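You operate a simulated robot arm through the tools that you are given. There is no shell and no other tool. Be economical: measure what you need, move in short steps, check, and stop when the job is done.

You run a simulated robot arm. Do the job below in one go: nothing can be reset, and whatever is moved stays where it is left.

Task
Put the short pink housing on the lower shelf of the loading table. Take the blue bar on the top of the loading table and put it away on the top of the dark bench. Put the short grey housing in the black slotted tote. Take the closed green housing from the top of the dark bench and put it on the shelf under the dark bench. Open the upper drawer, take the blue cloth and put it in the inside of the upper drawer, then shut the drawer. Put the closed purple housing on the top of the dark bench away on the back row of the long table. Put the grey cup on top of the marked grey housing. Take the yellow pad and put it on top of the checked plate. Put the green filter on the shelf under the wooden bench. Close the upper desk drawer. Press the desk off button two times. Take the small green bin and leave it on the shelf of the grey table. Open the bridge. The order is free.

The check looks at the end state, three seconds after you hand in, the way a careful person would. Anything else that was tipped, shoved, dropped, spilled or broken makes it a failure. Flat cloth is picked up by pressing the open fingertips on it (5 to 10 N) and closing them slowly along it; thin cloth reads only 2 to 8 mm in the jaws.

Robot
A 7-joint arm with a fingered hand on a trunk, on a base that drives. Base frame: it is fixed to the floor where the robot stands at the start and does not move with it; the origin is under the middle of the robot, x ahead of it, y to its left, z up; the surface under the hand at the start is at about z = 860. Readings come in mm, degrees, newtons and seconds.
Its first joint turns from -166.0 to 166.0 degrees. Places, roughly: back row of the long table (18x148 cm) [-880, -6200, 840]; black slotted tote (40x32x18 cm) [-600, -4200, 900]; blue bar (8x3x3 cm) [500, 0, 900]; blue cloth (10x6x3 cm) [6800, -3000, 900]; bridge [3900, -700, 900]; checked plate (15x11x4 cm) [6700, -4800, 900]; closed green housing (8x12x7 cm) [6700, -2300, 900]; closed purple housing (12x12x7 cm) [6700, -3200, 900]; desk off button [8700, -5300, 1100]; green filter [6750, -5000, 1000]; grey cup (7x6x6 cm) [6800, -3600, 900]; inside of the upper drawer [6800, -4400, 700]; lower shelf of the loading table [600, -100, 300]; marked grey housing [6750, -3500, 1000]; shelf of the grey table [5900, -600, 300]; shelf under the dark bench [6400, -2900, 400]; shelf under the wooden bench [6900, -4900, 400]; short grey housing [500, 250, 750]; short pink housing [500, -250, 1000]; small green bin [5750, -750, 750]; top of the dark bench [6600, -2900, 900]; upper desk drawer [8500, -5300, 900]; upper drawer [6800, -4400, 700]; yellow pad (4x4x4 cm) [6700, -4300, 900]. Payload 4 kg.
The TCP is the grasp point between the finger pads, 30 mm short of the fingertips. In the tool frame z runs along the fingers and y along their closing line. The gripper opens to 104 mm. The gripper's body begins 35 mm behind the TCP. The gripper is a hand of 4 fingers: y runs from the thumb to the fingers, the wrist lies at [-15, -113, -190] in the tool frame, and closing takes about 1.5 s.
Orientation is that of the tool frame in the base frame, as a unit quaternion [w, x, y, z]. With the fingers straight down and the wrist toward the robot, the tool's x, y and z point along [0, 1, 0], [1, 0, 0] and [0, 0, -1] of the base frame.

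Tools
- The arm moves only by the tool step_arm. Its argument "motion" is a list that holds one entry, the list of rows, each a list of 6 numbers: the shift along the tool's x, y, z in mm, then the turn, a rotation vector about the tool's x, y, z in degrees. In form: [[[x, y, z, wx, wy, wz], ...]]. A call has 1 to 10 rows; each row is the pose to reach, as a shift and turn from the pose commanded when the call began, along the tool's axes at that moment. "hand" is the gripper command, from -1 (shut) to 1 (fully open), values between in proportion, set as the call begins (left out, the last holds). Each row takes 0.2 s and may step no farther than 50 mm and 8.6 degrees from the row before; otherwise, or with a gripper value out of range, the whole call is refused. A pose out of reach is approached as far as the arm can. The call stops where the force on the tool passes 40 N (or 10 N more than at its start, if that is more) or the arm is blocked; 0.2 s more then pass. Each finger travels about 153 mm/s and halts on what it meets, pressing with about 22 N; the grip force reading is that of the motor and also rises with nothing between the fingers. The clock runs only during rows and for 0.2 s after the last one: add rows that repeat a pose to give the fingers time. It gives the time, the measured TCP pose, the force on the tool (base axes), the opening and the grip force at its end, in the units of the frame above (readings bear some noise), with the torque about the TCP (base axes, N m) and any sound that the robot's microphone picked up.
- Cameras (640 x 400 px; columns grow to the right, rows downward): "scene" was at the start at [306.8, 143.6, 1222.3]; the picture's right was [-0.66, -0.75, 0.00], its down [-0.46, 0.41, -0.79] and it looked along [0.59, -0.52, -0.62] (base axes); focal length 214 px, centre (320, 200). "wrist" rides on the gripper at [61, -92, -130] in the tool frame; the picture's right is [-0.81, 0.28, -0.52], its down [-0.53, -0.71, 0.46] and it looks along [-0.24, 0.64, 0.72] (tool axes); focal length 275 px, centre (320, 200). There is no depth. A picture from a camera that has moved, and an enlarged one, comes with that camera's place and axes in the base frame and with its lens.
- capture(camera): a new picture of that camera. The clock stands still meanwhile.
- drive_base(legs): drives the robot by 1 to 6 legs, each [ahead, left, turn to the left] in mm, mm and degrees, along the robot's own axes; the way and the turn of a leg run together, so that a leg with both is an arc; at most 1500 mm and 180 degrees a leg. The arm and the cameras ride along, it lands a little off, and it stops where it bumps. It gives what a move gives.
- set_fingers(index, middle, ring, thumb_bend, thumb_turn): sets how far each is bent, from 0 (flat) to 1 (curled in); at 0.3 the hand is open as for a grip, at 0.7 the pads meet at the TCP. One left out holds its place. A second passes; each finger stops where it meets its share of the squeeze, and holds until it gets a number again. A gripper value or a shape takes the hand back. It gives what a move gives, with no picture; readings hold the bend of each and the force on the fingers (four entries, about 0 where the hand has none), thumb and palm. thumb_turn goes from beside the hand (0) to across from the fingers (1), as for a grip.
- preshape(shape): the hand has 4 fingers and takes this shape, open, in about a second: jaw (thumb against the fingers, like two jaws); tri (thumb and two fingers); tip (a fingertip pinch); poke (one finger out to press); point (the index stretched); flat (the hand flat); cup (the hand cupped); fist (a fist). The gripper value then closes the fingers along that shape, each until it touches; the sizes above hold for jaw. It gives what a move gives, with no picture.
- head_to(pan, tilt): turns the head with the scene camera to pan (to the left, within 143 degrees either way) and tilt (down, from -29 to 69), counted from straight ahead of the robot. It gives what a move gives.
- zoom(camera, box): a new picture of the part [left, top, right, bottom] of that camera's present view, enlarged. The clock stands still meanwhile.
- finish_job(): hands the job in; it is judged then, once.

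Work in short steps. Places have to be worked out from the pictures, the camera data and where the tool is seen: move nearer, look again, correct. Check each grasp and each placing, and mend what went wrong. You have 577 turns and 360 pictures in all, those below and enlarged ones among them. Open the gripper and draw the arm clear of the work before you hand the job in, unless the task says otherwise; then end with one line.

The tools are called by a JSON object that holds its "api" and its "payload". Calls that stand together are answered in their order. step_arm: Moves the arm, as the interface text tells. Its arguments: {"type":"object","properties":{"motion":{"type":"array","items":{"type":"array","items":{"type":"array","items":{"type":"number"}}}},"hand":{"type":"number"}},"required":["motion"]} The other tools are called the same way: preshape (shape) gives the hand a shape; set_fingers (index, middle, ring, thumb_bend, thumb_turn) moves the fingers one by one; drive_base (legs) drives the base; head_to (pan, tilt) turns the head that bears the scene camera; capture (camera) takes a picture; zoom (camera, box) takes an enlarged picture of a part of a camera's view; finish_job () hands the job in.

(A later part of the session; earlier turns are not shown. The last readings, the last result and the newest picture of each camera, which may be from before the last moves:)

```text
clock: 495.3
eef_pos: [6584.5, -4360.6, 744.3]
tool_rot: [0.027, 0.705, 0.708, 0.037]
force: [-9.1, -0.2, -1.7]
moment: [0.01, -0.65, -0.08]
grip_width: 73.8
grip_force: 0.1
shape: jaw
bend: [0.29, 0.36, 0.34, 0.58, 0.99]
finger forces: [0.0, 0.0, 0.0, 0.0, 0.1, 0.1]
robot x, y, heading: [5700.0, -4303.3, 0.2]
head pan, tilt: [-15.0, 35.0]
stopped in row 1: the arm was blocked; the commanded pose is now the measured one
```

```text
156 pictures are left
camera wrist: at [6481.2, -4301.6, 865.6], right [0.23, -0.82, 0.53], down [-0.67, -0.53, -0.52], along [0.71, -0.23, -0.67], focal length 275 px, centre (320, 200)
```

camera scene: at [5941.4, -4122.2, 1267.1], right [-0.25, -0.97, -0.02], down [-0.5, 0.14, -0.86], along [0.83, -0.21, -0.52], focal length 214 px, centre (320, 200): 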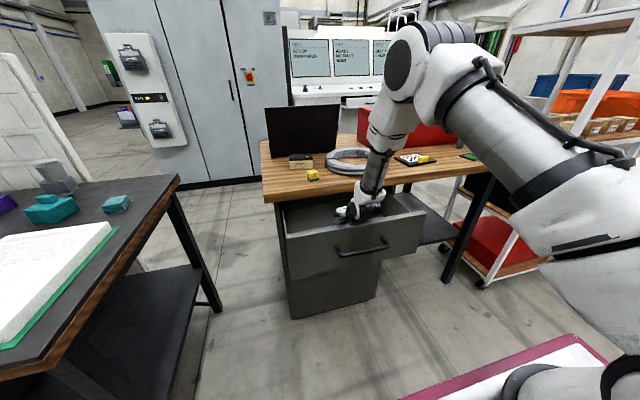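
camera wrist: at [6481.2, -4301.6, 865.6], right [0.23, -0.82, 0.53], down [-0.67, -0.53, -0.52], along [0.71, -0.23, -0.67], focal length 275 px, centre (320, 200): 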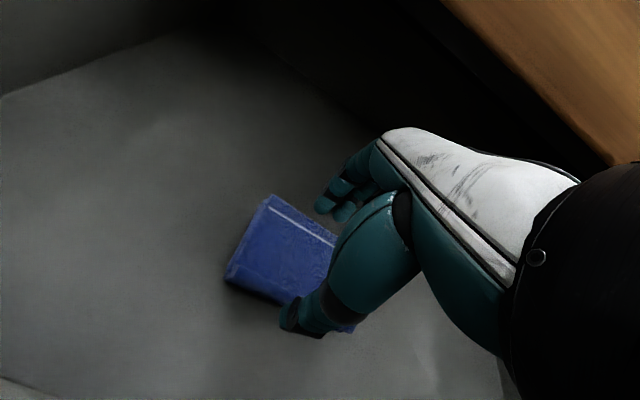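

The arm is drifting forward; I look before moving.

{"api": "capture", "payload": {"camera": "scene"}}

```text
155 pictures are left
camera scene: at [5926.3, -4122.1, 1273.8], right [-0.25, -0.97, -0.02], down [-0.49, 0.14, -0.86], along [0.84, -0.21, -0.51], focal length 214 px, centre (320, 200)
```

scene: 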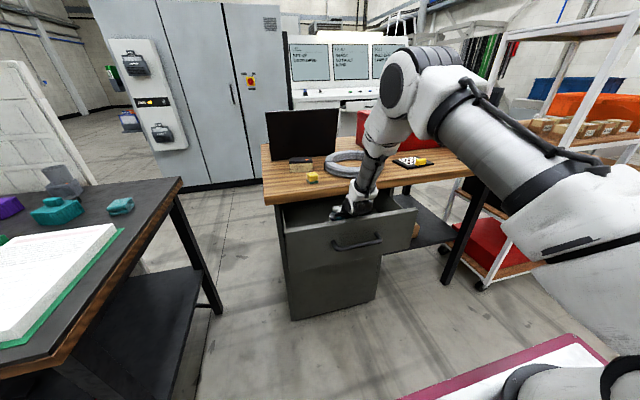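

The torso has leaned back and the drawer has been nudged in a bit. I draw the hand up and slightly back in small rows.

{"api": "step_arm", "payload": {"motion": [[[0, -10, -10, 0, 0, 0], [0, -20, -25, 0, 0, 0], [0, -30, -45, 0, 0, 0], [0, -35, -70, 0, 0, 0]]]}}

{"api": "capture", "payload": {"camera": "scene"}}

```text
clock: 495.6
eef_pos: [6642.9, -4362.7, 740.7]
tool_rot: [0.025, 0.706, 0.707, 0.035]
force: [-11.2, -0.5, -2.1]
moment: [0.03, -0.81, -0.09]
grip_width: 78.2
grip_force: 0.1
shape: jaw
bend: [0.27, 0.36, 0.33, 0.54, 0.99]
finger forces: [0.0, 0.1, 0.0, 0.1, 0.0, 0.1]
robot x, y, heading: [5698.3, -4301.1, 0.4]
head pan, tilt: [-15.0, 35.0]
stopped in row 1: the arm was blocked; the commanded pose is now the measured one
```

```text
154 pictures are left
camera scene: at [5943.2, -4122.1, 1266.2], right [-0.25, -0.97, -0.02], down [-0.5, 0.14, -0.85], along [0.83, -0.21, -0.52], focal length 214 px, centre (320, 200)
```

scene: 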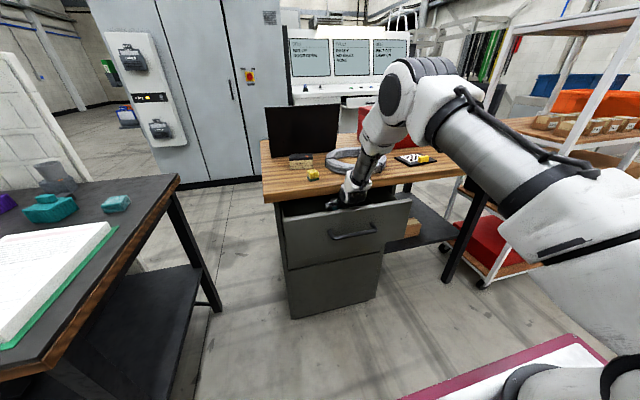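

The forearm presses on the drawer front. I try a plain upward move.

{"api": "step_arm", "payload": {"motion": [[[0, 0, -45, 0, 0, 0], [0, 0, -90, 0, 0, 0], [0, 0, -135, 0, 0, 0]]]}}

{"api": "capture", "payload": {"camera": "scene"}}

```text
clock: 495.9
eef_pos: [6665.7, -4363.6, 725.4]
tool_rot: [0.016, 0.707, 0.706, 0.03]
force: [-314.7, 5.5, 189.2]
moment: [0.25, -50.65, -3.86]
grip_width: 77.5
grip_force: 0.1
shape: jaw
bend: [0.17, 0.3, 0.3, 0.54, 0.99]
finger forces: [125.3, 58.5, 51.4, 0.1, 0.0, 0.0]
robot x, y, heading: [5697.5, -4306.5, 0.6]
head pan, tilt: [-15.0, 35.0]
stopped in row 1: the arm was blocked; the commanded pose is now the measured one
```

```text
153 pictures are left
camera scene: at [5934.9, -4123.9, 1268.4], right [-0.25, -0.97, -0.02], down [-0.49, 0.15, -0.86], along [0.83, -0.21, -0.52], focal length 214 px, centre (320, 200)
```

scene: 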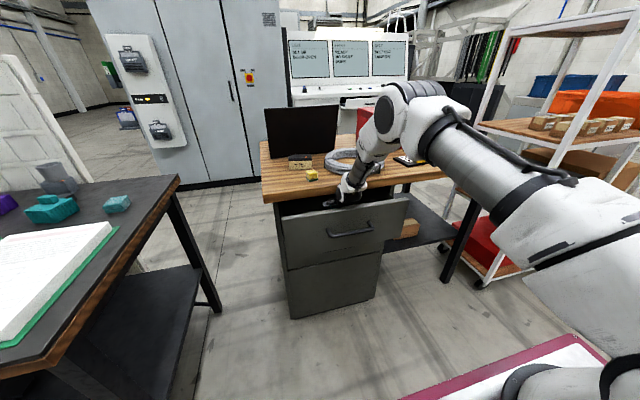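

Forces are high: the hand is pressed into the cabinet. I relieve it by backing the base a little.

{"api": "drive_base", "payload": {"legs": [[-60, 0, 0]]}}

{"api": "capture", "payload": {"camera": "scene"}}

{"api": "capture", "payload": {"camera": "wrist"}}

```text
clock: 496.7
eef_pos: [6653.9, -4365.7, 717.6]
tool_rot: [-0.011, 0.709, 0.706, 0.004]
force: [-16.6, 5.5, 189.2]
moment: [-1.01, -12.91, 0.58]
grip_width: 77.8
grip_force: 0.2
shape: jaw
bend: [0.07, 0.3, 0.3, 0.54, 0.99]
finger forces: [75.8, 70.2, 46.0, 0.1, 0.1, 0.0]
robot x, y, heading: [5682.6, -4302.4, 0.6]
head pan, tilt: [-15.0, 35.0]
stopped in leg 1: the robot was blocked; the commanded pose is now the measured one
```

```text
152 pictures are left
camera scene: at [5862.9, -4123.6, 1296.0], right [-0.25, -0.97, -0.03], down [-0.45, 0.14, -0.88], along [0.86, -0.21, -0.47], focal length 214 px, centre (320, 200)
```

scene: 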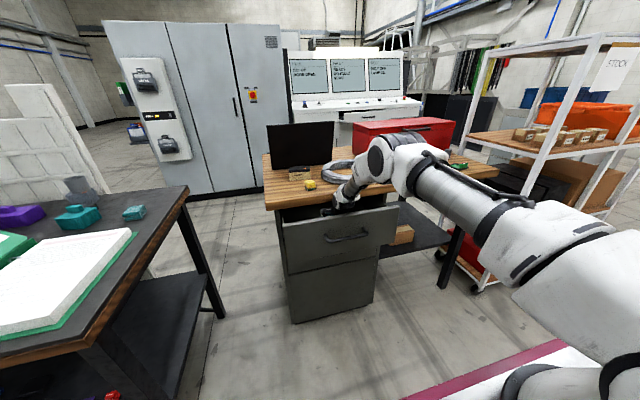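

```text
151 pictures are left
camera wrist: at [6562.3, -4305.3, 849.1], right [0.28, -0.82, 0.5], down [-0.72, -0.52, -0.46], along [0.64, -0.23, -0.73], focal length 275 px, centre (320, 200)
```

wrist: 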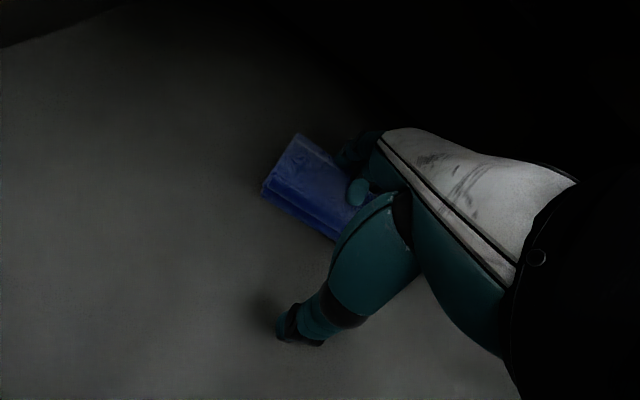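

The robot has been pushed up by its own hand on the drawer floor (body pitched back ~7°). To let it settle I must move the hand up and back relative to the robot, in small increments.

{"api": "step_arm", "payload": {"motion": [[[0, -3, -6, 0, 0, 0], [0, -6, -12, 0, 0, 0], [0, -9, -18, 0, 0, 0], [0, -12, -24, 0, 0, 0], [0, -15, -30, 0, 0, 0]]]}}

{"api": "capture", "payload": {"camera": "scene"}}

```text
clock: 496.9
eef_pos: [6651.9, -4365.5, 710.5]
tool_rot: [-0.022, 0.71, 0.704, -0.006]
force: [-14.1, 4.2, 203.8]
moment: [-2.86, -11.93, -0.75]
grip_width: 80.7
grip_force: 0.0
shape: jaw
bend: [0.08, 0.92, 0.3, 0.5, 0.99]
finger forces: [21.8, 78.3, 92.9, 0.1, 12.3, 0.0]
robot x, y, heading: [5684.3, -4303.9, 0.4]
head pan, tilt: [-15.0, 35.0]
stopped in row 1: the force on the tool passed its limit at 378 N (the readings are from after the stop); the commanded pose is now the measured one
```

```text
150 pictures are left
camera scene: at [5841.5, -4122.9, 1303.3], right [-0.25, -0.97, -0.03], down [-0.44, 0.14, -0.89], along [0.86, -0.21, -0.46], focal length 214 px, centre (320, 200)
```

scene: 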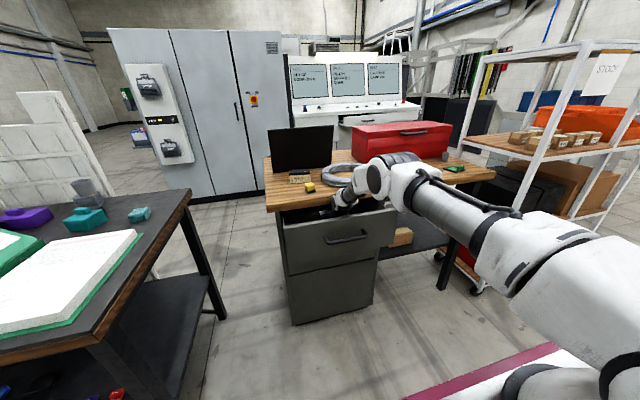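

The robot is tipped by the fingertips pressing on the drawer floor. Curling the fingers should shorten the hand and let it settle.

{"api": "set_fingers", "payload": {"index": 1, "middle": 1, "ring": 1, "thumb_bend": 0.6}}

{"api": "capture", "payload": {"camera": "scene"}}

```text
clock: 497.2
eef_pos: [6647.1, -4364.4, 703.8]
tool_rot: [-0.038, 0.712, 0.701, -0.018]
force: [-6.2, 4.3, 218.0]
moment: [-1.21, -2.85, -0.37]
grip_width: 136.1
grip_force: 110.0
shape: fingers
bend: [0.11, 1.0, 0.81, 0.42, 0.99]
finger forces: [10.8, 127.5, 2.0, 0.0, 80.6, 0.0]
robot x, y, heading: [5681.4, -4304.1, 0.5]
head pan, tilt: [-15.0, 35.0]
stopped: the force on the tool passed its limit at 378 N (the readings are from after the stop); the commanded pose is now the measured one
```

```text
149 pictures are left
camera scene: at [5823.6, -4122.6, 1309.2], right [-0.25, -0.97, -0.04], down [-0.43, 0.14, -0.89], along [0.87, -0.2, -0.45], focal length 214 px, centre (320, 200)
```

scene: 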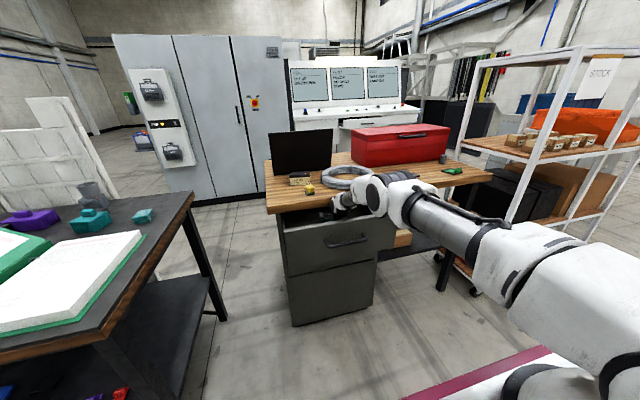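

It creeps worse with every step. The hand is wedged between drawer front and bench edge; pulling straight back (which also tips the robot forward) should free it.

{"api": "step_arm", "payload": {"motion": [[[0, -48, 0, 0, 0, 0], [0, -96, 0, 0, 0, 0], [0, -140, 0, 0, 0, 0]]]}}

{"api": "capture", "payload": {"camera": "scene"}}

```text
clock: 497.5
eef_pos: [6646.2, -4365.6, 700.7]
tool_rot: [-0.044, 0.713, 0.699, -0.023]
force: [-4.0, 5.3, 230.2]
moment: [-1.16, -2.45, -0.45]
grip_width: 136.5
grip_force: 117.9
shape: fingers
bend: [0.06, 1.0, 0.0, 0.43, 0.98]
finger forces: [13.2, 110.7, 10.8, 0.0, 101.1, 0.0]
robot x, y, heading: [5679.5, -4303.8, 0.4]
head pan, tilt: [-15.0, 35.0]
stopped in row 1: the force on the tool passed its limit at 243 N (the readings are from after the stop); the commanded pose is now the measured one
```

```text
148 pictures are left
camera scene: at [5816.3, -4122.8, 1311.5], right [-0.25, -0.97, -0.04], down [-0.42, 0.14, -0.89], along [0.87, -0.21, -0.45], focal length 214 px, centre (320, 200)
```

scene: 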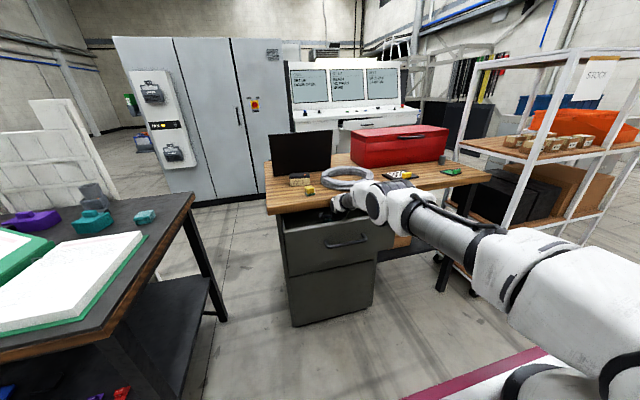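

I try a single diagonal impulse, up and back together.

{"api": "step_arm", "payload": {"motion": [[[0, -34, -34, 0, 0, 0]]]}}

{"api": "step_arm", "payload": {"motion": [[[0, -34, -34, 0, 0, 0]]]}}

{"api": "capture", "payload": {"camera": "scene"}}

```text
clock: 497.8
eef_pos: [6639.7, -4366.1, 699.7]
tool_rot: [-0.059, 0.714, 0.697, -0.037]
force: [-6.3, 4.9, 233.8]
moment: [-0.89, -3.56, -0.05]
grip_width: 140.6
grip_force: 120.7
shape: fingers
bend: [0.01, 1.0, 0.0, 0.45, 0.98]
finger forces: [60.2, 31.1, 41.4, 0.0, 108.1, 0.0]
robot x, y, heading: [5677.7, -4300.5, 0.7]
head pan, tilt: [-15.0, 35.0]
stopped in row 1: the force on the tool passed its limit at 268 N (the readings are from after the stop); the commanded pose is now the measured one
```

```text
clock: 498.1
eef_pos: [6642.7, -4366.1, 699.6]
tool_rot: [-0.068, 0.715, 0.694, -0.047]
force: [24.5, 4.0, 224.6]
moment: [-1.42, -4.4, 0.19]
grip_width: 140.7
grip_force: 112.7
shape: fingers
bend: [0.0, 1.0, 0.0, 0.46, 0.98]
finger forces: [39.4, 61.6, 34.8, 0.0, 90.3, 0.1]
robot x, y, heading: [5677.2, -4303.3, 0.8]
head pan, tilt: [-15.0, 35.0]
stopped in row 1: the arm was blocked; the commanded pose is now the measured one
```

```text
147 pictures are left
camera scene: at [5816.2, -4121.7, 1310.4], right [-0.25, -0.97, -0.04], down [-0.43, 0.14, -0.89], along [0.87, -0.2, -0.45], focal length 214 px, centre (320, 200)
```

scene: 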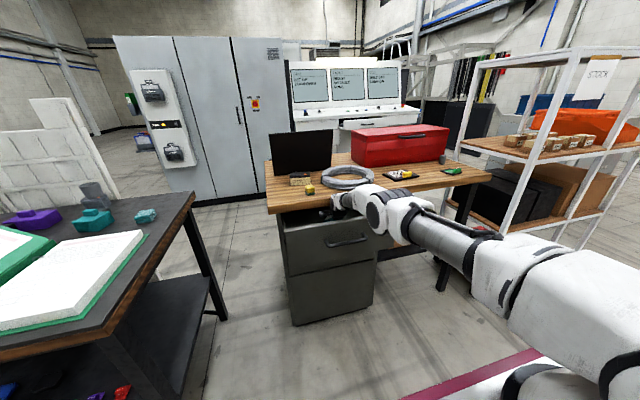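

I try backing the base again, which drags hand and drawer outward together.

{"api": "drive_base", "payload": {"legs": [[-120, 0, 0]]}}

{"api": "capture", "payload": {"camera": "scene"}}

```text
clock: 498.8
eef_pos: [6671.8, -4366.1, 691.5]
tool_rot: [-0.014, 0.721, 0.693, 0.014]
force: [3.7, -0.3, 217.6]
moment: [-1.11, 3.52, -0.48]
grip_width: 156.8
grip_force: 109.2
shape: fingers
bend: [0.04, 1.0, 0.82, 0.0, 0.97]
finger forces: [38.3, 22.0, 39.2, 0.0, 119.4, 0.0]
robot x, y, heading: [5671.0, -4300.7, 0.8]
head pan, tilt: [-15.0, 35.0]
stopped in leg 1: the robot was blocked; the commanded pose is now the measured one
```

```text
146 pictures are left
camera scene: at [5816.7, -4120.7, 1307.2], right [-0.25, -0.97, -0.04], down [-0.43, 0.14, -0.89], along [0.87, -0.2, -0.45], focal length 214 px, centre (320, 200)
```

scene: 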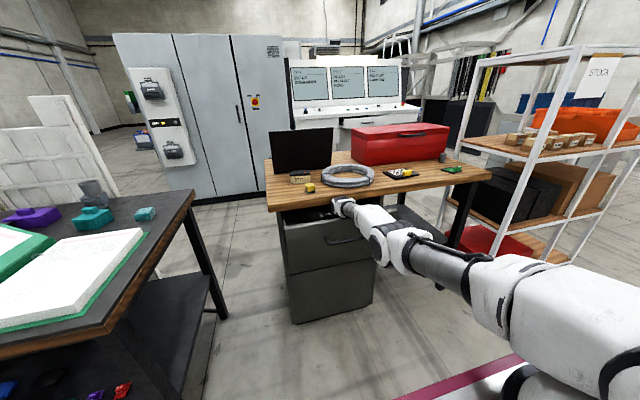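

The arm is yielding and the robot is slowly settling. I let time pass with a head move and watch.

{"api": "head_to", "payload": {"pan": -30, "tilt": 35}}

{"api": "capture", "payload": {"camera": "scene"}}

```text
clock: 499.6
eef_pos: [6668.7, -4368.3, 690.1]
tool_rot: [-0.017, 0.721, 0.693, 0.009]
force: [0.0, 2.0, 250.5]
moment: [-1.41, 0.72, -0.52]
grip_width: 158.3
grip_force: 124.7
shape: fingers
bend: [0.02, 1.0, 0.83, 0.0, 0.97]
finger forces: [53.7, 28.5, 49.7, 0.0, 117.2, 0.0]
robot x, y, heading: [5671.5, -4300.9, 0.8]
head pan, tilt: [-30.0, 35.0]
```

```text
145 pictures are left
camera scene: at [5807.4, -4141.6, 1307.4], right [-0.48, -0.87, -0.07], down [-0.37, 0.28, -0.88], along [0.79, -0.4, -0.46], focal length 214 px, centre (320, 200)
```

scene: 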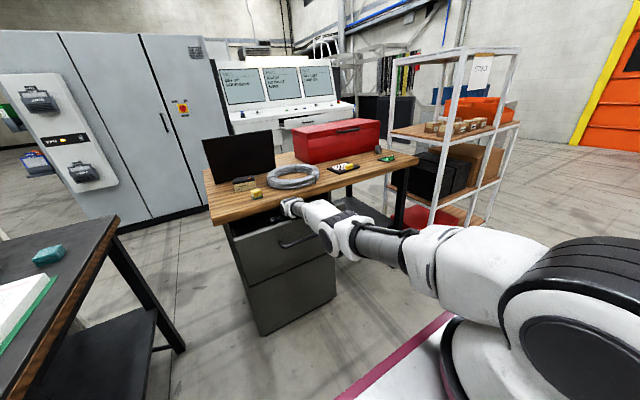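

Stable now. I try retracting the hand towards me slowly, dragging the drawer with it.

{"api": "step_arm", "payload": {"motion": [[[0, -15, 0, 0, 0, 0], [0, -30, 0, 0, 0, 0], [0, -45, 0, 0, 0, 0], [0, -60, 0, 0, 0, 0]]]}}

{"api": "capture", "payload": {"camera": "scene"}}

```text
clock: 499.9
eef_pos: [6652.5, -4369.4, 690.7]
tool_rot: [-0.05, 0.723, 0.689, -0.024]
force: [1.2, 9.8, 218.7]
moment: [-2.46, -4.1, 0.09]
grip_width: 162.3
grip_force: 109.1
shape: fingers
bend: [0.0, 1.0, 0.82, 0.14, 0.97]
finger forces: [35.7, 37.1, 68.6, 0.0, 77.3, 0.0]
out of reach, approached as far as the arm can: row 1
robot x, y, heading: [5666.7, -4305.1, 0.4]
head pan, tilt: [-30.0, 35.0]
stopped in row 1: the force on the tool passed its limit at 426 N (the readings are from after the stop); the commanded pose is now the measured one
```

```text
144 pictures are left
camera scene: at [5809.0, -4143.2, 1304.8], right [-0.49, -0.87, -0.07], down [-0.38, 0.28, -0.88], along [0.79, -0.4, -0.47], focal length 214 px, centre (320, 200)
```

scene: 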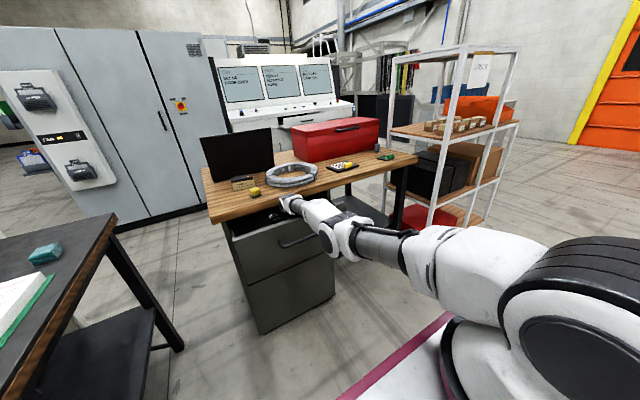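

Some progress (x −16 mm, body settling 3 mm). I repeat the same small pull several times.

{"api": "step_arm", "payload": {"motion": [[[0, -20, 0, 0, 0, 0], [0, -40, 0, 0, 0, 0]]]}}

{"api": "step_arm", "payload": {"motion": [[[0, -20, 0, 0, 0, 0], [0, -40, 0, 0, 0, 0]]]}}

{"api": "step_arm", "payload": {"motion": [[[0, -20, 0, 0, 0, 0], [0, -40, 0, 0, 0, 0]]]}}

{"api": "capture", "payload": {"camera": "scene"}}

```text
clock: 500.2
eef_pos: [6666.8, -4367.8, 688.8]
tool_rot: [-0.026, 0.726, 0.688, 0.004]
force: [-1.6, 3.6, 219.8]
moment: [-1.43, 2.29, -0.06]
grip_width: 164.0
grip_force: 109.3
shape: fingers
bend: [0.0, 1.0, 0.78, 0.0, 0.97]
finger forces: [33.5, 33.9, 38.2, 0.0, 114.0, 0.0]
robot x, y, heading: [5669.9, -4300.4, 0.3]
head pan, tilt: [-30.0, 35.0]
stopped in row 1: the arm was blocked; the commanded pose is now the measured one
```

```text
clock: 500.5
eef_pos: [6670.5, -4365.8, 691.2]
tool_rot: [-0.02, 0.72, 0.693, 0.016]
force: [4.3, -3.9, 121.3]
moment: [-0.57, 6.56, -0.1]
grip_width: 160.6
grip_force: 60.9
shape: fingers
bend: [0.04, 1.0, 0.76, 0.0, 0.98]
finger forces: [6.9, 2.0, 15.7, 0.0, 97.3, 0.0]
robot x, y, heading: [5641.1, -4307.5, -0.6]
head pan, tilt: [-30.0, 35.0]
stopped in row 1: the force on the tool passed its limit at 332 N (the readings are from after the stop); the commanded pose is now the measured one
```

```text
clock: 500.8
eef_pos: [6671.7, -4366.8, 689.3]
tool_rot: [-0.019, 0.73, 0.683, 0.016]
force: [-21.3, -8.9, 234.0]
moment: [-0.54, 8.33, 0.39]
grip_width: 161.8
grip_force: 126.8
shape: fingers
bend: [0.03, 1.0, 0.77, 0.0, 0.98]
finger forces: [33.2, 22.7, 31.2, 0.0, 165.7, 0.0]
out of reach, approached as far as the arm can: row 1
robot x, y, heading: [5627.8, -4294.7, 0.4]
head pan, tilt: [-30.0, 35.0]
stopped in row 1: the arm was blocked; the commanded pose is now the measured one
```

```text
143 pictures are left
camera scene: at [5811.6, -4137.1, 1288.2], right [-0.49, -0.87, -0.05], down [-0.41, 0.28, -0.87], along [0.77, -0.41, -0.49], focal length 214 px, centre (320, 200)
```

scene: 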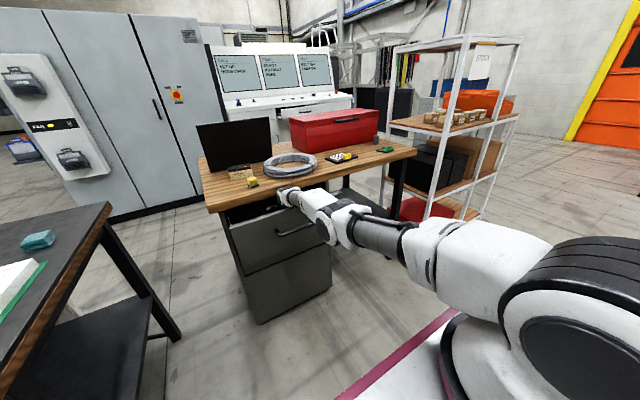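

The base has slid back 40 mm and the body is coming down. I try driving back again.

{"api": "drive_base", "payload": {"legs": [[-80, 0, 0]]}}

{"api": "capture", "payload": {"camera": "scene"}}

```text
clock: 501.5
eef_pos: [6672.4, -4365.7, 691.4]
tool_rot: [-0.019, 0.731, 0.682, 0.019]
force: [-19.6, 1.8, 212.5]
moment: [-0.88, 6.67, 0.61]
grip_width: 160.5
grip_force: 115.6
shape: fingers
bend: [0.03, 1.0, 0.78, 0.0, 0.98]
finger forces: [29.7, 22.4, 34.0, 0.0, 145.3, 0.0]
robot x, y, heading: [5601.2, -4298.9, -0.4]
head pan, tilt: [-30.0, 35.0]
stopped in leg 1: the robot was blocked; the commanded pose is now the measured one
```

```text
142 pictures are left
camera scene: at [5813.6, -4140.4, 1277.7], right [-0.5, -0.87, -0.04], down [-0.42, 0.29, -0.86], along [0.76, -0.41, -0.51], focal length 214 px, centre (320, 200)
```

scene: 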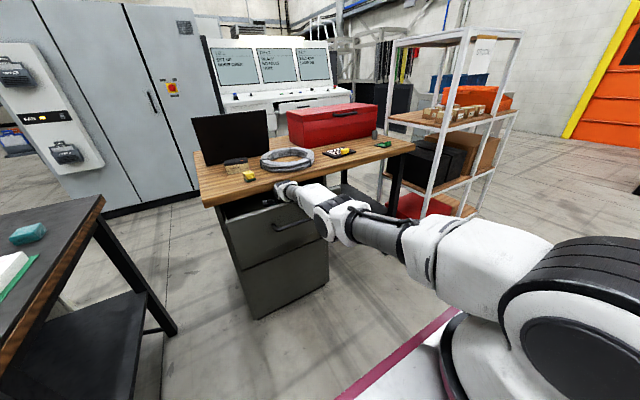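

Works: base at 5601, body lower. I repeat.

{"api": "drive_base", "payload": {"legs": [[-80, 0, 0]]}}

{"api": "drive_base", "payload": {"legs": [[-80, 0, 0]]}}

{"api": "capture", "payload": {"camera": "scene"}}

```text
clock: 502.2
eef_pos: [6673.4, -4364.3, 692.5]
tool_rot: [-0.016, 0.727, 0.686, 0.028]
force: [-24.1, -0.2, 197.9]
moment: [-0.95, 5.89, 0.5]
grip_width: 155.9
grip_force: 107.2
shape: fingers
bend: [0.06, 1.0, 0.79, 0.0, 0.98]
finger forces: [30.1, 23.7, 30.4, 0.0, 131.1, 0.0]
robot x, y, heading: [5581.9, -4298.8, -0.3]
head pan, tilt: [-30.0, 35.0]
stopped in leg 1: the robot was blocked; the commanded pose is now the measured one
```

```text
clock: 502.9
eef_pos: [6686.3, -4362.7, 702.1]
tool_rot: [0.01, 0.723, 0.689, 0.059]
force: [-17.5, -0.5, 58.3]
moment: [0.0, 5.12, 0.17]
grip_width: 145.7
grip_force: 29.3
shape: fingers
bend: [0.1, 1.0, 0.77, 0.01, 0.99]
finger forces: [0.1, 0.0, 0.0, 0.0, 59.0, 0.0]
robot x, y, heading: [5558.7, -4298.8, -0.2]
head pan, tilt: [-30.0, 35.0]
stopped in leg 1: the robot was blocked; the commanded pose is now the measured one
```

```text
141 pictures are left
camera scene: at [5812.8, -4144.6, 1257.9], right [-0.5, -0.86, -0.03], down [-0.45, 0.29, -0.85], along [0.74, -0.41, -0.53], focal length 214 px, centre (320, 200)
```

scene: 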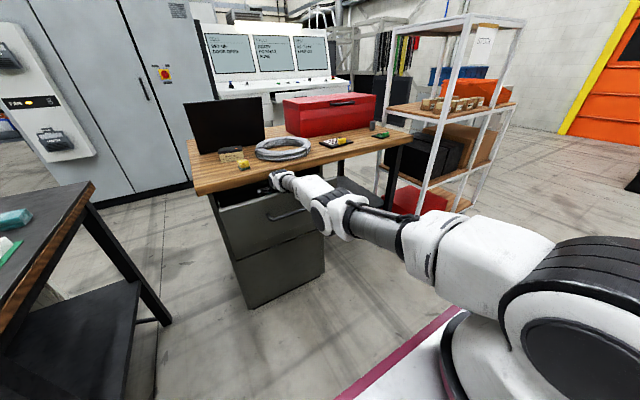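

Force is down to 58 N. One or two more.

{"api": "drive_base", "payload": {"legs": [[-80, 0, 0]]}}

{"api": "capture", "payload": {"camera": "scene"}}

{"api": "capture", "payload": {"camera": "wrist"}}

```text
clock: 503.6
eef_pos: [6694.8, -4360.8, 712.4]
tool_rot: [0.034, 0.719, 0.689, 0.087]
force: [-27.8, -2.7, 40.7]
moment: [-0.06, 3.86, 0.18]
grip_width: 143.0
grip_force: 19.9
shape: fingers
bend: [0.1, 1.0, 0.77, 0.09, 0.99]
finger forces: [0.1, 0.0, 0.0, 0.0, 40.0, 0.0]
robot x, y, heading: [5541.2, -4305.3, -0.4]
head pan, tilt: [-30.0, 35.0]
stopped in leg 1: the robot was blocked; the commanded pose is now the measured one
```

```text
140 pictures are left
camera scene: at [5810.2, -4145.6, 1250.2], right [-0.51, -0.86, -0.02], down [-0.46, 0.29, -0.84], along [0.73, -0.41, -0.54], focal length 214 px, centre (320, 200)
```

scene: 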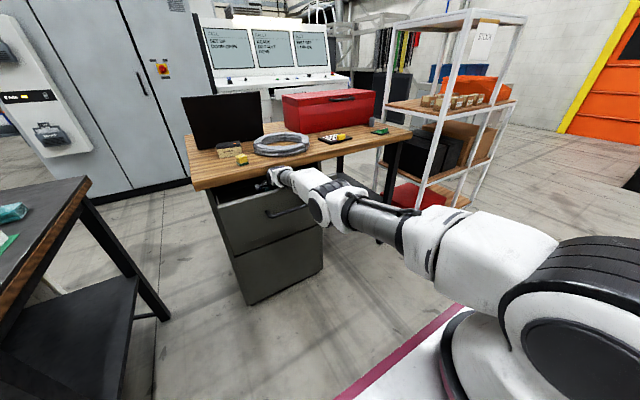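

```text
139 pictures are left
camera wrist: at [6584.4, -4303.7, 828.3], right [0.15, -0.86, 0.49], down [-0.64, -0.46, -0.61], along [0.75, -0.22, -0.62], focal length 275 px, centre (320, 200)
```

wrist: 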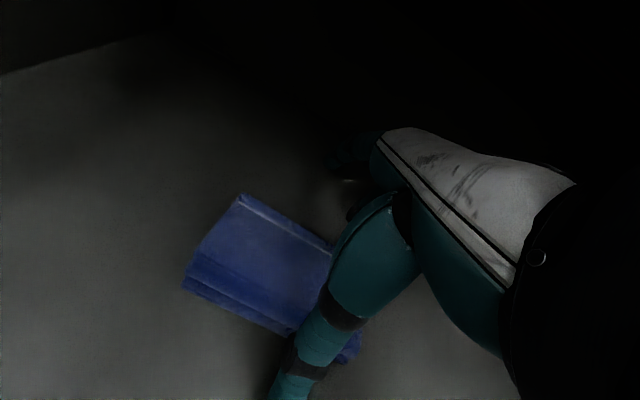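

Nearly level now. I keep backing; the wrist should pull the drawer open with it.

{"api": "drive_base", "payload": {"legs": [[-100, 0, 0]]}}

{"api": "drive_base", "payload": {"legs": [[-100, 0, 0]]}}

{"api": "capture", "payload": {"camera": "scene"}}

```text
clock: 504.7
eef_pos: [6687.9, -4361.0, 724.2]
tool_rot: [0.048, 0.717, 0.687, 0.106]
force: [-7.0, -1.3, 25.3]
moment: [0.02, 1.53, 0.05]
grip_width: 112.1
grip_force: 12.5
shape: fingers
bend: [0.1, 1.0, 0.77, 0.5, 0.99]
finger forces: [0.1, 0.1, 0.1, 0.1, 25.3, 0.0]
robot x, y, heading: [5476.2, -4299.1, -0.2]
head pan, tilt: [-30.0, 35.0]
stopped in leg 1: the force on the tool passed its limit at 70 N (the readings are from after the stop); the commanded pose is now the measured one
```

```text
clock: 505.9
eef_pos: [6588.0, -4357.1, 725.1]
tool_rot: [0.048, 0.717, 0.688, 0.104]
force: [-6.6, -2.0, 39.2]
moment: [0.0, 2.17, 0.14]
grip_width: 111.5
grip_force: 19.4
shape: fingers
bend: [0.1, 1.0, 0.77, 0.5, 1.0]
finger forces: [0.1, 0.0, 0.0, 0.0, 39.3, 0.1]
robot x, y, heading: [5380.2, -4300.2, -0.3]
head pan, tilt: [-30.0, 35.0]
```

```text
138 pictures are left
camera scene: at [5696.3, -4144.8, 1227.9], right [-0.5, -0.86, 0.0], down [-0.49, 0.29, -0.82], along [0.71, -0.41, -0.57], focal length 214 px, centre (320, 200)
```

scene: 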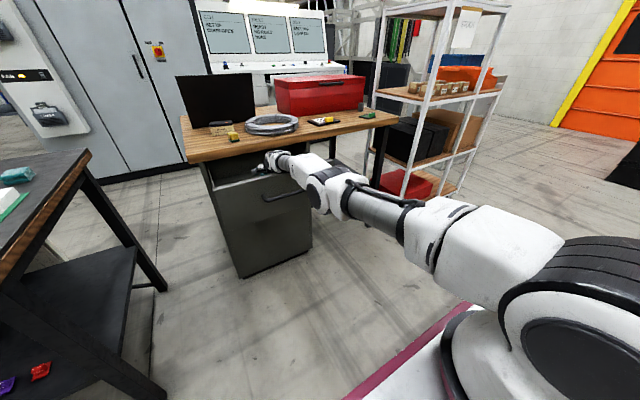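

The robot is level again and the drawer came out with the hand. I back 80 mm more, then raise the arm.

{"api": "drive_base", "payload": {"legs": [[-70, 0, 0]]}}

{"api": "step_arm", "payload": {"motion": [[[0, 0, -12, 0, 0, 0], [0, 0, -25, 0, 0, 0], [0, 0, -40, 0, 0, 0]]]}}

{"api": "capture", "payload": {"camera": "scene"}}

{"api": "capture", "payload": {"camera": "wrist"}}

```text
clock: 506.9
eef_pos: [6520.6, -4358.3, 727.1]
tool_rot: [0.049, 0.717, 0.687, 0.105]
force: [-0.1, 0.3, 0.2]
moment: [-0.02, -0.03, 0.0]
grip_width: 93.9
grip_force: 0.0
shape: fingers
bend: [0.1, 1.0, 0.77, 0.59, 0.99]
finger forces: [0.1, 0.0, 0.1, 0.1, 0.1, 0.1]
robot x, y, heading: [5310.8, -4298.9, -0.2]
head pan, tilt: [-30.0, 35.0]
```

```text
clock: 507.7
eef_pos: [6525.8, -4361.0, 761.3]
tool_rot: [0.048, 0.717, 0.688, 0.105]
force: [0.2, -0.5, 0.1]
moment: [-0.02, 0.01, 0.01]
grip_width: 94.0
grip_force: 0.1
shape: fingers
bend: [0.1, 1.0, 0.77, 0.59, 0.99]
finger forces: [0.0, 0.1, 0.0, 0.0, 0.0, 0.0]
out of reach, approached as far as the arm can: row 2, 3
robot x, y, heading: [5312.0, -4301.4, -0.4]
head pan, tilt: [-30.0, 35.0]
```

```text
137 pictures are left
camera scene: at [5629.4, -4144.5, 1227.1], right [-0.5, -0.86, 0.0], down [-0.5, 0.29, -0.82], along [0.71, -0.41, -0.57], focal length 214 px, centre (320, 200)
```

scene: 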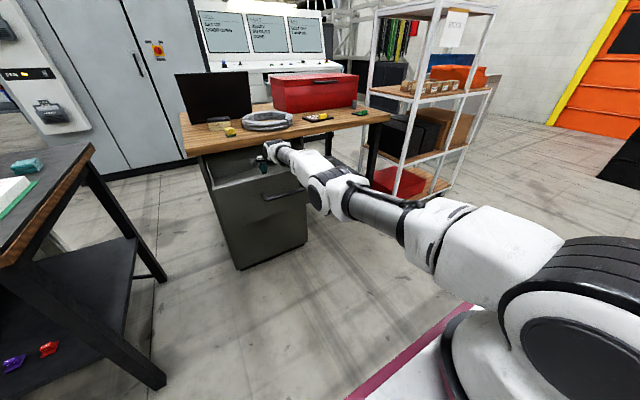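

```text
136 pictures are left
camera wrist: at [6408.9, -4304.8, 873.5], right [0.13, -0.86, 0.49], down [-0.61, -0.46, -0.64], along [0.78, -0.22, -0.59], focal length 275 px, centre (320, 200)
```

wrist: 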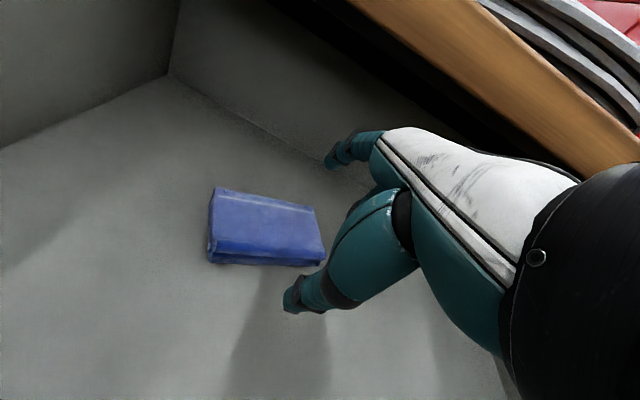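

Free, forces zero, cloth lying in the drawer. I open the hand's shape and raise it out gently, retracting slightly.

{"api": "step_arm", "payload": {"motion": [[[0, -12, -22, 0, 0, 0], [0, -24, -50, 0, 0, 0], [0, -38, -85, 0, 0, 0], [0, -52, -120, 0, 0, 0], [0, -68, -158, 0, 0, 0], [0, -85, -198, 0, 0, 0], [0, -105, -238, 0, 0, 0], [0, -130, -278, 0, 0, 0], [0, -160, -315, 0, 0, 0]]]}}

{"api": "capture", "payload": {"camera": "scene"}}

```text
clock: 509.7
eef_pos: [6510.2, -4381.1, 1068.9]
tool_rot: [0.047, 0.716, 0.688, 0.104]
force: [0.0, 0.0, 0.2]
moment: [0.02, -0.01, -0.02]
grip_width: 94.1
grip_force: 0.1
shape: fingers
bend: [0.1, 1.0, 0.77, 0.59, 0.99]
finger forces: [0.0, 0.1, 0.1, 0.1, 0.1, 0.1]
out of reach, approached as far as the arm can: row 1, 2, 3, 4, 5, 6, 7, 8, 9
robot x, y, heading: [5311.9, -4297.4, -0.0]
head pan, tilt: [-30.0, 35.0]
```

```text
135 pictures are left
camera scene: at [5629.6, -4144.5, 1227.1], right [-0.5, -0.86, 0.0], down [-0.5, 0.29, -0.82], along [0.71, -0.41, -0.57], focal length 214 px, centre (320, 200)
```

scene: 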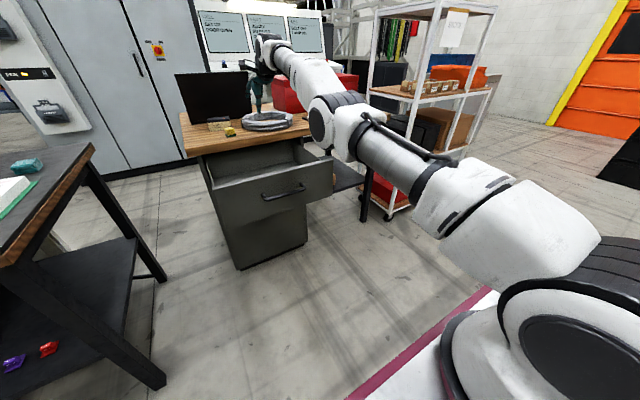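

Out and clear; nothing on the bench is disturbed. I re-shape the hand, retract and make it vertical again.

{"api": "step_arm", "payload": {"motion": [[[0, -30, -22, 2, -1, 0], [0, -60, -44, 4, -2, 0], [0, -90, -66, 6, -3, 0], [0, -120, -88, 8, -4, 0], [0, -150, -110, 10, -5, 0], [0, -180, -132, 12.3, -5, 0], [0, -210, -154, 12.3, -5, 0], [0, -240, -176, 12.3, -5, 0], [0, -270, -198, 12.3, -5, 0], [0, -290, -216, 12.3, -5, 0]]]}}

{"api": "preshape", "payload": {"shape": "jaw"}}

{"api": "head_to", "payload": {"pan": -15, "tilt": 30}}

{"api": "capture", "payload": {"camera": "scene"}}

```text
clock: 511.9
eef_pos: [6342.2, -4381.8, 1318.9]
tool_rot: [0.001, 0.721, 0.693, -0.002]
force: [1.1, 0.3, -0.5]
moment: [0.01, 0.03, -0.02]
grip_width: 93.8
grip_force: 0.1
shape: fingers
bend: [0.1, 1.0, 0.77, 0.59, 0.99]
finger forces: [0.0, 0.1, 0.0, 0.1, 0.1, 0.0]
out of reach, approached as far as the arm can: row 1, 2, 3, 4, 5, 6, 7, 8, 9, 10
robot x, y, heading: [5307.0, -4303.1, -0.3]
head pan, tilt: [-30.0, 35.0]
```

```text
clock: 512.8
eef_pos: [6343.3, -4381.6, 1318.6]
tool_rot: [0.0, 0.721, 0.693, -0.003]
force: [0.9, -0.3, -0.6]
moment: [-0.03, 0.01, -0.03]
grip_width: 103.5
grip_force: 0.0
shape: jaw
bend: [0.3, 0.3, 0.3, 0.3, 0.98]
finger forces: [0.0, 0.0, 0.0, 0.2, 0.0, 0.0]
robot x, y, heading: [5312.1, -4296.2, -0.2]
head pan, tilt: [-30.0, 35.0]
```

```text
clock: 513.5
eef_pos: [6342.6, -4382.0, 1319.1]
tool_rot: [0.001, 0.722, 0.692, -0.002]
force: [-0.6, -0.3, 0.7]
moment: [0.02, -0.01, -0.05]
grip_width: 103.4
grip_force: 0.2
shape: jaw
bend: [0.3, 0.3, 0.3, 0.3, 0.98]
finger forces: [0.0, 0.1, 0.1, 0.0, 0.0, 0.1]
robot x, y, heading: [5308.1, -4301.2, -0.2]
head pan, tilt: [-15.0, 30.0]
```

```text
134 pictures are left
camera scene: at [5640.5, -4124.0, 1234.9], right [-0.26, -0.96, 0.0], down [-0.48, 0.13, -0.87], along [0.84, -0.23, -0.5], focal length 214 px, centre (320, 200)
```

scene: 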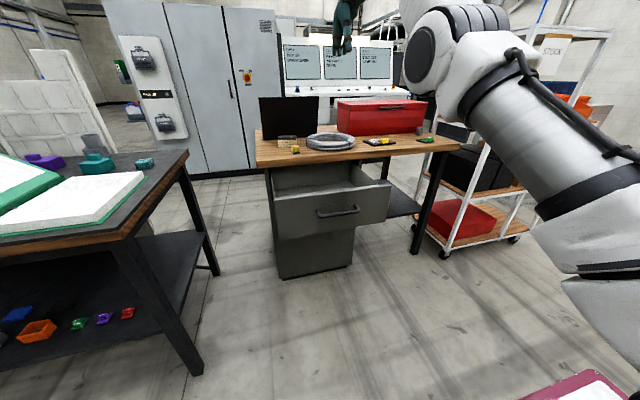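

Now shutting it: I'll take the handle as before (that geometry fits) and push. First pitch the hand to 60° while coming down in front.

{"api": "step_arm", "payload": {"motion": [[[0, -12, 40, -6, 0, 0], [0, -24, 80, -12, 0, 0], [0, -36, 120, -18, 0, 0], [0, -48, 160, -24, 0, 0], [0, -60, 200, -30, 0, 0], [0, -72, 240, -36, 0, 0], [0, -84, 280, -42, 0, 0], [0, -96, 320, -48, 0, 0], [0, -108, 360, -54, 0, 0], [0, -120, 400, -60, 0, 0]]], "hand": 0.1}}

{"api": "capture", "payload": {"camera": "wrist"}}

{"api": "capture", "payload": {"camera": "scene"}}

```text
clock: 515.6
eef_pos: [6584.0, -4343.7, 880.6]
tool_rot: [0.398, 0.604, 0.679, 0.127]
force: [1.8, -0.2, 32.6]
moment: [0.01, -1.74, -0.04]
grip_width: 70.9
grip_force: 0.0
shape: jaw
bend: [0.21, 0.33, 0.37, 0.67, 1.0]
finger forces: [17.0, 11.9, 3.8, 0.0, 0.0, 0.1]
out of reach, approached as far as the arm can: row 1, 2, 3, 4, 5, 6, 7, 8, 9, 10
robot x, y, heading: [5312.1, -4295.6, -0.3]
head pan, tilt: [-15.0, 30.0]
stopped in row 10: the force on the tool passed its limit at 74 N (the readings are from after the stop); the commanded pose is now the measured one
```

```text
133 pictures are left
camera wrist: at [6429.6, -4268.4, 882.0], right [-0.2, -0.52, 0.83], down [-0.22, -0.8, -0.56], along [0.95, -0.29, 0.04], focal length 275 px, centre (320, 200)
```

wrist: 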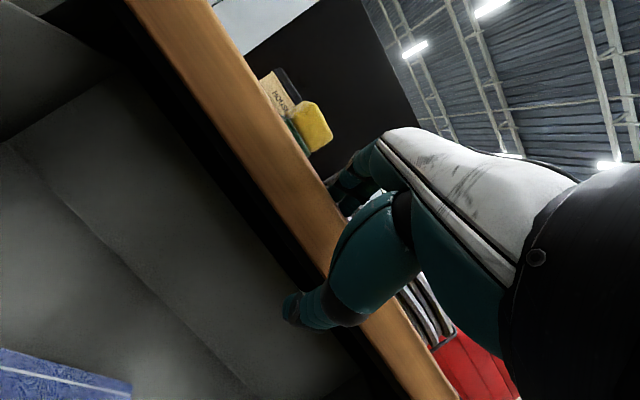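

```text
132 pictures are left
camera scene: at [5638.7, -4123.3, 1235.4], right [-0.26, -0.97, 0.0], down [-0.48, 0.13, -0.87], along [0.84, -0.23, -0.5], focal length 214 px, centre (320, 200)
```

scene: 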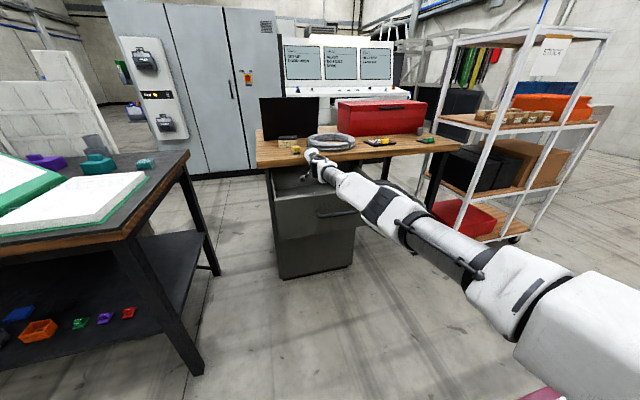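

The stretched arm wandered forward and touched the bench edge. I draw back along the fingers (back and up).

{"api": "step_arm", "payload": {"motion": [[[0, 0, -30, 0, 0, 0], [0, 0, -60, 0, 0, 0], [0, 0, -100, 0, 0, 0], [0, 0, -140, 0, 0, 0], [0, 0, -180, 0, 0, 0]]]}}

{"api": "capture", "payload": {"camera": "scene"}}

```text
clock: 516.8
eef_pos: [6581.4, -4271.5, 987.7]
tool_rot: [0.393, 0.607, 0.68, 0.121]
force: [1.5, -2.4, -2.1]
moment: [0.04, -0.12, 0.09]
grip_width: 57.4
grip_force: 0.1
shape: jaw
bend: [0.74, 0.42, 0.39, 0.67, 1.0]
finger forces: [0.1, 0.0, 0.1, 0.0, 0.0, 0.0]
out of reach, approached as far as the arm can: row 1, 2, 3, 4, 5
robot x, y, heading: [5312.6, -4302.0, -0.2]
head pan, tilt: [-15.0, 30.0]
```

```text
131 pictures are left
camera scene: at [5641.1, -4123.8, 1234.8], right [-0.26, -0.97, 0.0], down [-0.48, 0.13, -0.87], along [0.84, -0.23, -0.5], focal length 214 px, centre (320, 200)
```

scene: 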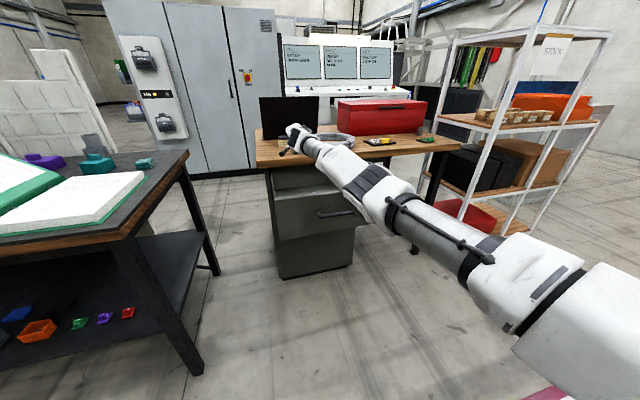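

The arm is at full stretch. I command a long straight retraction towards the robot.

{"api": "step_arm", "payload": {"motion": [[[-2, -32, -31, 0, 0, 0], [-4, -64, -62, 0, 0, 0], [-6, -96, -93, 0, 0, 0], [-8, -128, -124, 0, 0, 0], [-10, -160, -155, 0, 0, 0], [-12, -192, -186, 0, 0, 0], [-14, -224, -217, 0, 0, 0], [-16, -256, -248, 0, 0, 0]]]}}

{"api": "capture", "payload": {"camera": "scene"}}

```text
clock: 518.6
eef_pos: [6559.2, -4184.2, 1007.0]
tool_rot: [0.394, 0.606, 0.68, 0.123]
force: [-0.1, -0.2, -0.2]
moment: [0.02, -0.03, 0.02]
grip_width: 57.7
grip_force: 0.1
shape: jaw
bend: [0.74, 0.42, 0.39, 0.67, 1.0]
finger forces: [0.0, 0.0, 0.1, 0.1, 0.1, 0.0]
out of reach, approached as far as the arm can: row 1, 2, 3, 4, 5, 6, 7, 8
robot x, y, heading: [5309.3, -4301.6, -0.2]
head pan, tilt: [-15.0, 30.0]
```

```text
130 pictures are left
camera scene: at [5640.3, -4123.3, 1234.9], right [-0.26, -0.97, 0.0], down [-0.48, 0.13, -0.87], along [0.84, -0.23, -0.5], focal length 214 px, centre (320, 200)
```

scene: 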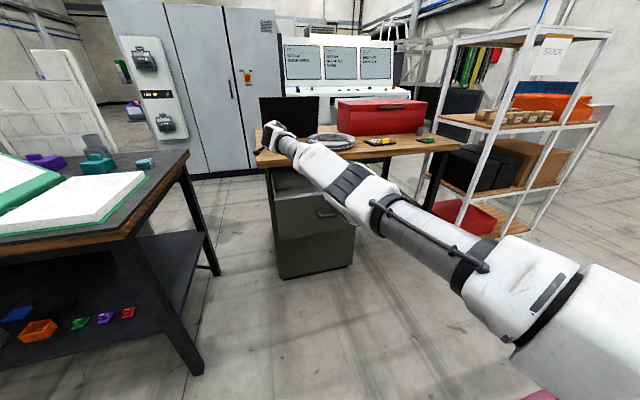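

It swings instead of bending: the twisted wrist orientation keeps it stuck. I retract while turning the hand back to straight down.

{"api": "step_arm", "payload": {"motion": [[[-2, -20, -30, 6.2, 3.2, 0.9], [-4, -40, -60, 12.5, 6.5, 1.8], [-6, -60, -90, 18.8, 9.7, 2.7], [-8, -80, -120, 25, 13, 3.6], [-10, -100, -150, 31.3, 16.2, 4.5], [-12, -125, -180, 37.6, 19.5, 5.4], [-14, -155, -210, 43.9, 22.7, 6.3], [-16, -185, -240, 43.9, 22.7, 6.3], [-18, -215, -270, 43.9, 22.7, 6.3]]]}}

{"api": "capture", "payload": {"camera": "scene"}}

```text
clock: 520.6
eef_pos: [6394.0, -4095.9, 1098.4]
tool_rot: [-0.006, 0.708, 0.706, -0.005]
force: [-0.9, -0.8, 0.4]
moment: [0.01, 0.0, 0.0]
grip_width: 57.5
grip_force: 0.0
shape: jaw
bend: [0.74, 0.42, 0.39, 0.67, 1.0]
finger forces: [0.0, 0.1, 0.0, 0.0, 0.0, 0.1]
out of reach, approached as far as the arm can: row 1, 2, 3, 4, 5, 6, 7, 8, 9
robot x, y, heading: [5311.7, -4301.3, -0.2]
head pan, tilt: [-15.0, 30.0]
```

```text
129 pictures are left
camera scene: at [5640.5, -4123.5, 1234.9], right [-0.26, -0.97, 0.0], down [-0.48, 0.13, -0.87], along [0.84, -0.23, -0.5], focal length 214 px, centre (320, 200)
```

scene: 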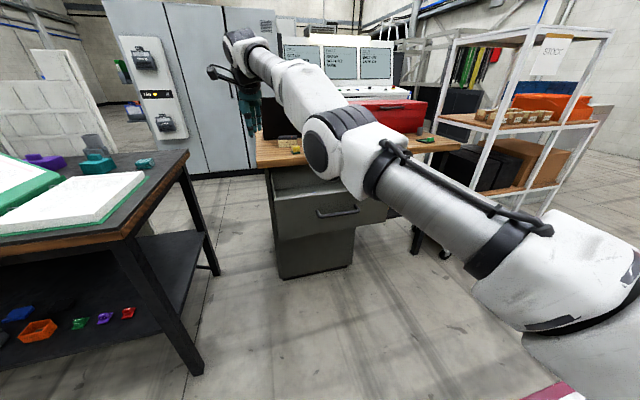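

Orientation recovered. I continue to a compact pose, ahead 840 and right 130, z≈1250.

{"api": "step_arm", "payload": {"motion": [[[-30, -25, -15, 0, 0, 0], [-60, -50, -30, 0, 0, 0], [-90, -75, -45, 0, 0, 0], [-120, -100, -60, 0, 0, 0], [-150, -125, -75, 0, 0, 0], [-180, -150, -90, 0, 0, 0], [-210, -175, -105, 0, 0, 0], [-240, -200, -120, 0, 0, 0], [-270, -225, -135, 0, 0, 0], [-300, -245, -150, 0, 0, 0]]]}}

{"api": "capture", "payload": {"camera": "scene"}}

```text
clock: 522.8
eef_pos: [6305.1, -4388.7, 1362.1]
tool_rot: [-0.005, 0.707, 0.707, -0.006]
force: [1.2, 1.2, -0.7]
moment: [-0.04, 0.05, -0.01]
grip_width: 57.2
grip_force: 0.1
shape: jaw
bend: [0.74, 0.42, 0.39, 0.67, 1.0]
finger forces: [0.0, 0.0, 0.0, 0.1, 0.0, 0.1]
out of reach, approached as far as the arm can: row 1, 2, 3, 4, 5, 6, 7, 8, 9, 10
robot x, y, heading: [5309.6, -4298.6, -0.2]
head pan, tilt: [-15.0, 30.0]
```

```text
128 pictures are left
camera scene: at [5640.6, -4122.6, 1234.7], right [-0.26, -0.97, 0.0], down [-0.48, 0.13, -0.87], along [0.84, -0.23, -0.5], focal length 214 px, centre (320, 200)
```

scene: 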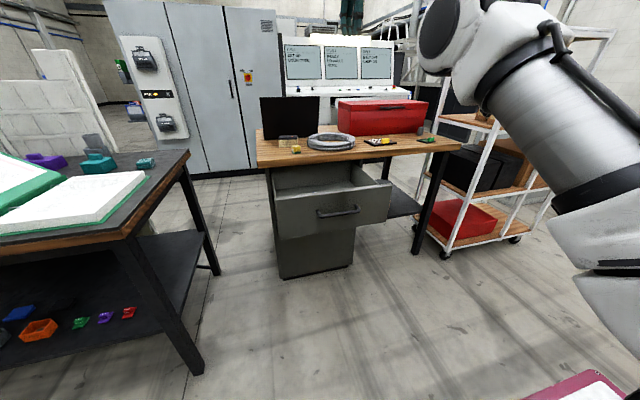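

The elbow begins to bend (a little). I repeat the command inward and down.

{"api": "step_arm", "payload": {"motion": [[[0, -40, 0, 0, 0, 0], [0, -80, 0, 0, 0, 0], [0, -120, 0, 0, 0, 0], [0, -160, 0, 0, 0, 0], [0, -200, 0, 0, 0, 0], [0, -240, 0, 0, 0, 0], [0, -240, 45, 0, 0, 0], [0, -240, 90, 0, 0, 0], [0, -240, 90, 0, 0, 0], [0, -240, 90, 0, 0, 0]]]}}

```text
clock: 525.0
eef_pos: [6202.3, -4390.0, 1464.7]
tool_rot: [-0.004, 0.708, 0.706, -0.005]
force: [0.7, -0.6, -0.1]
moment: [0.01, 0.03, 0.02]
grip_width: 57.1
grip_force: 0.0
shape: jaw
bend: [0.74, 0.42, 0.39, 0.67, 1.0]
finger forces: [0.0, 0.1, 0.1, 0.0, 0.1, 0.0]
out of reach, approached as far as the arm can: row 1, 2, 3, 4, 5, 6, 7, 8, 9, 10
robot x, y, heading: [5307.9, -4300.4, -0.3]
head pan, tilt: [-15.0, 30.0]
```

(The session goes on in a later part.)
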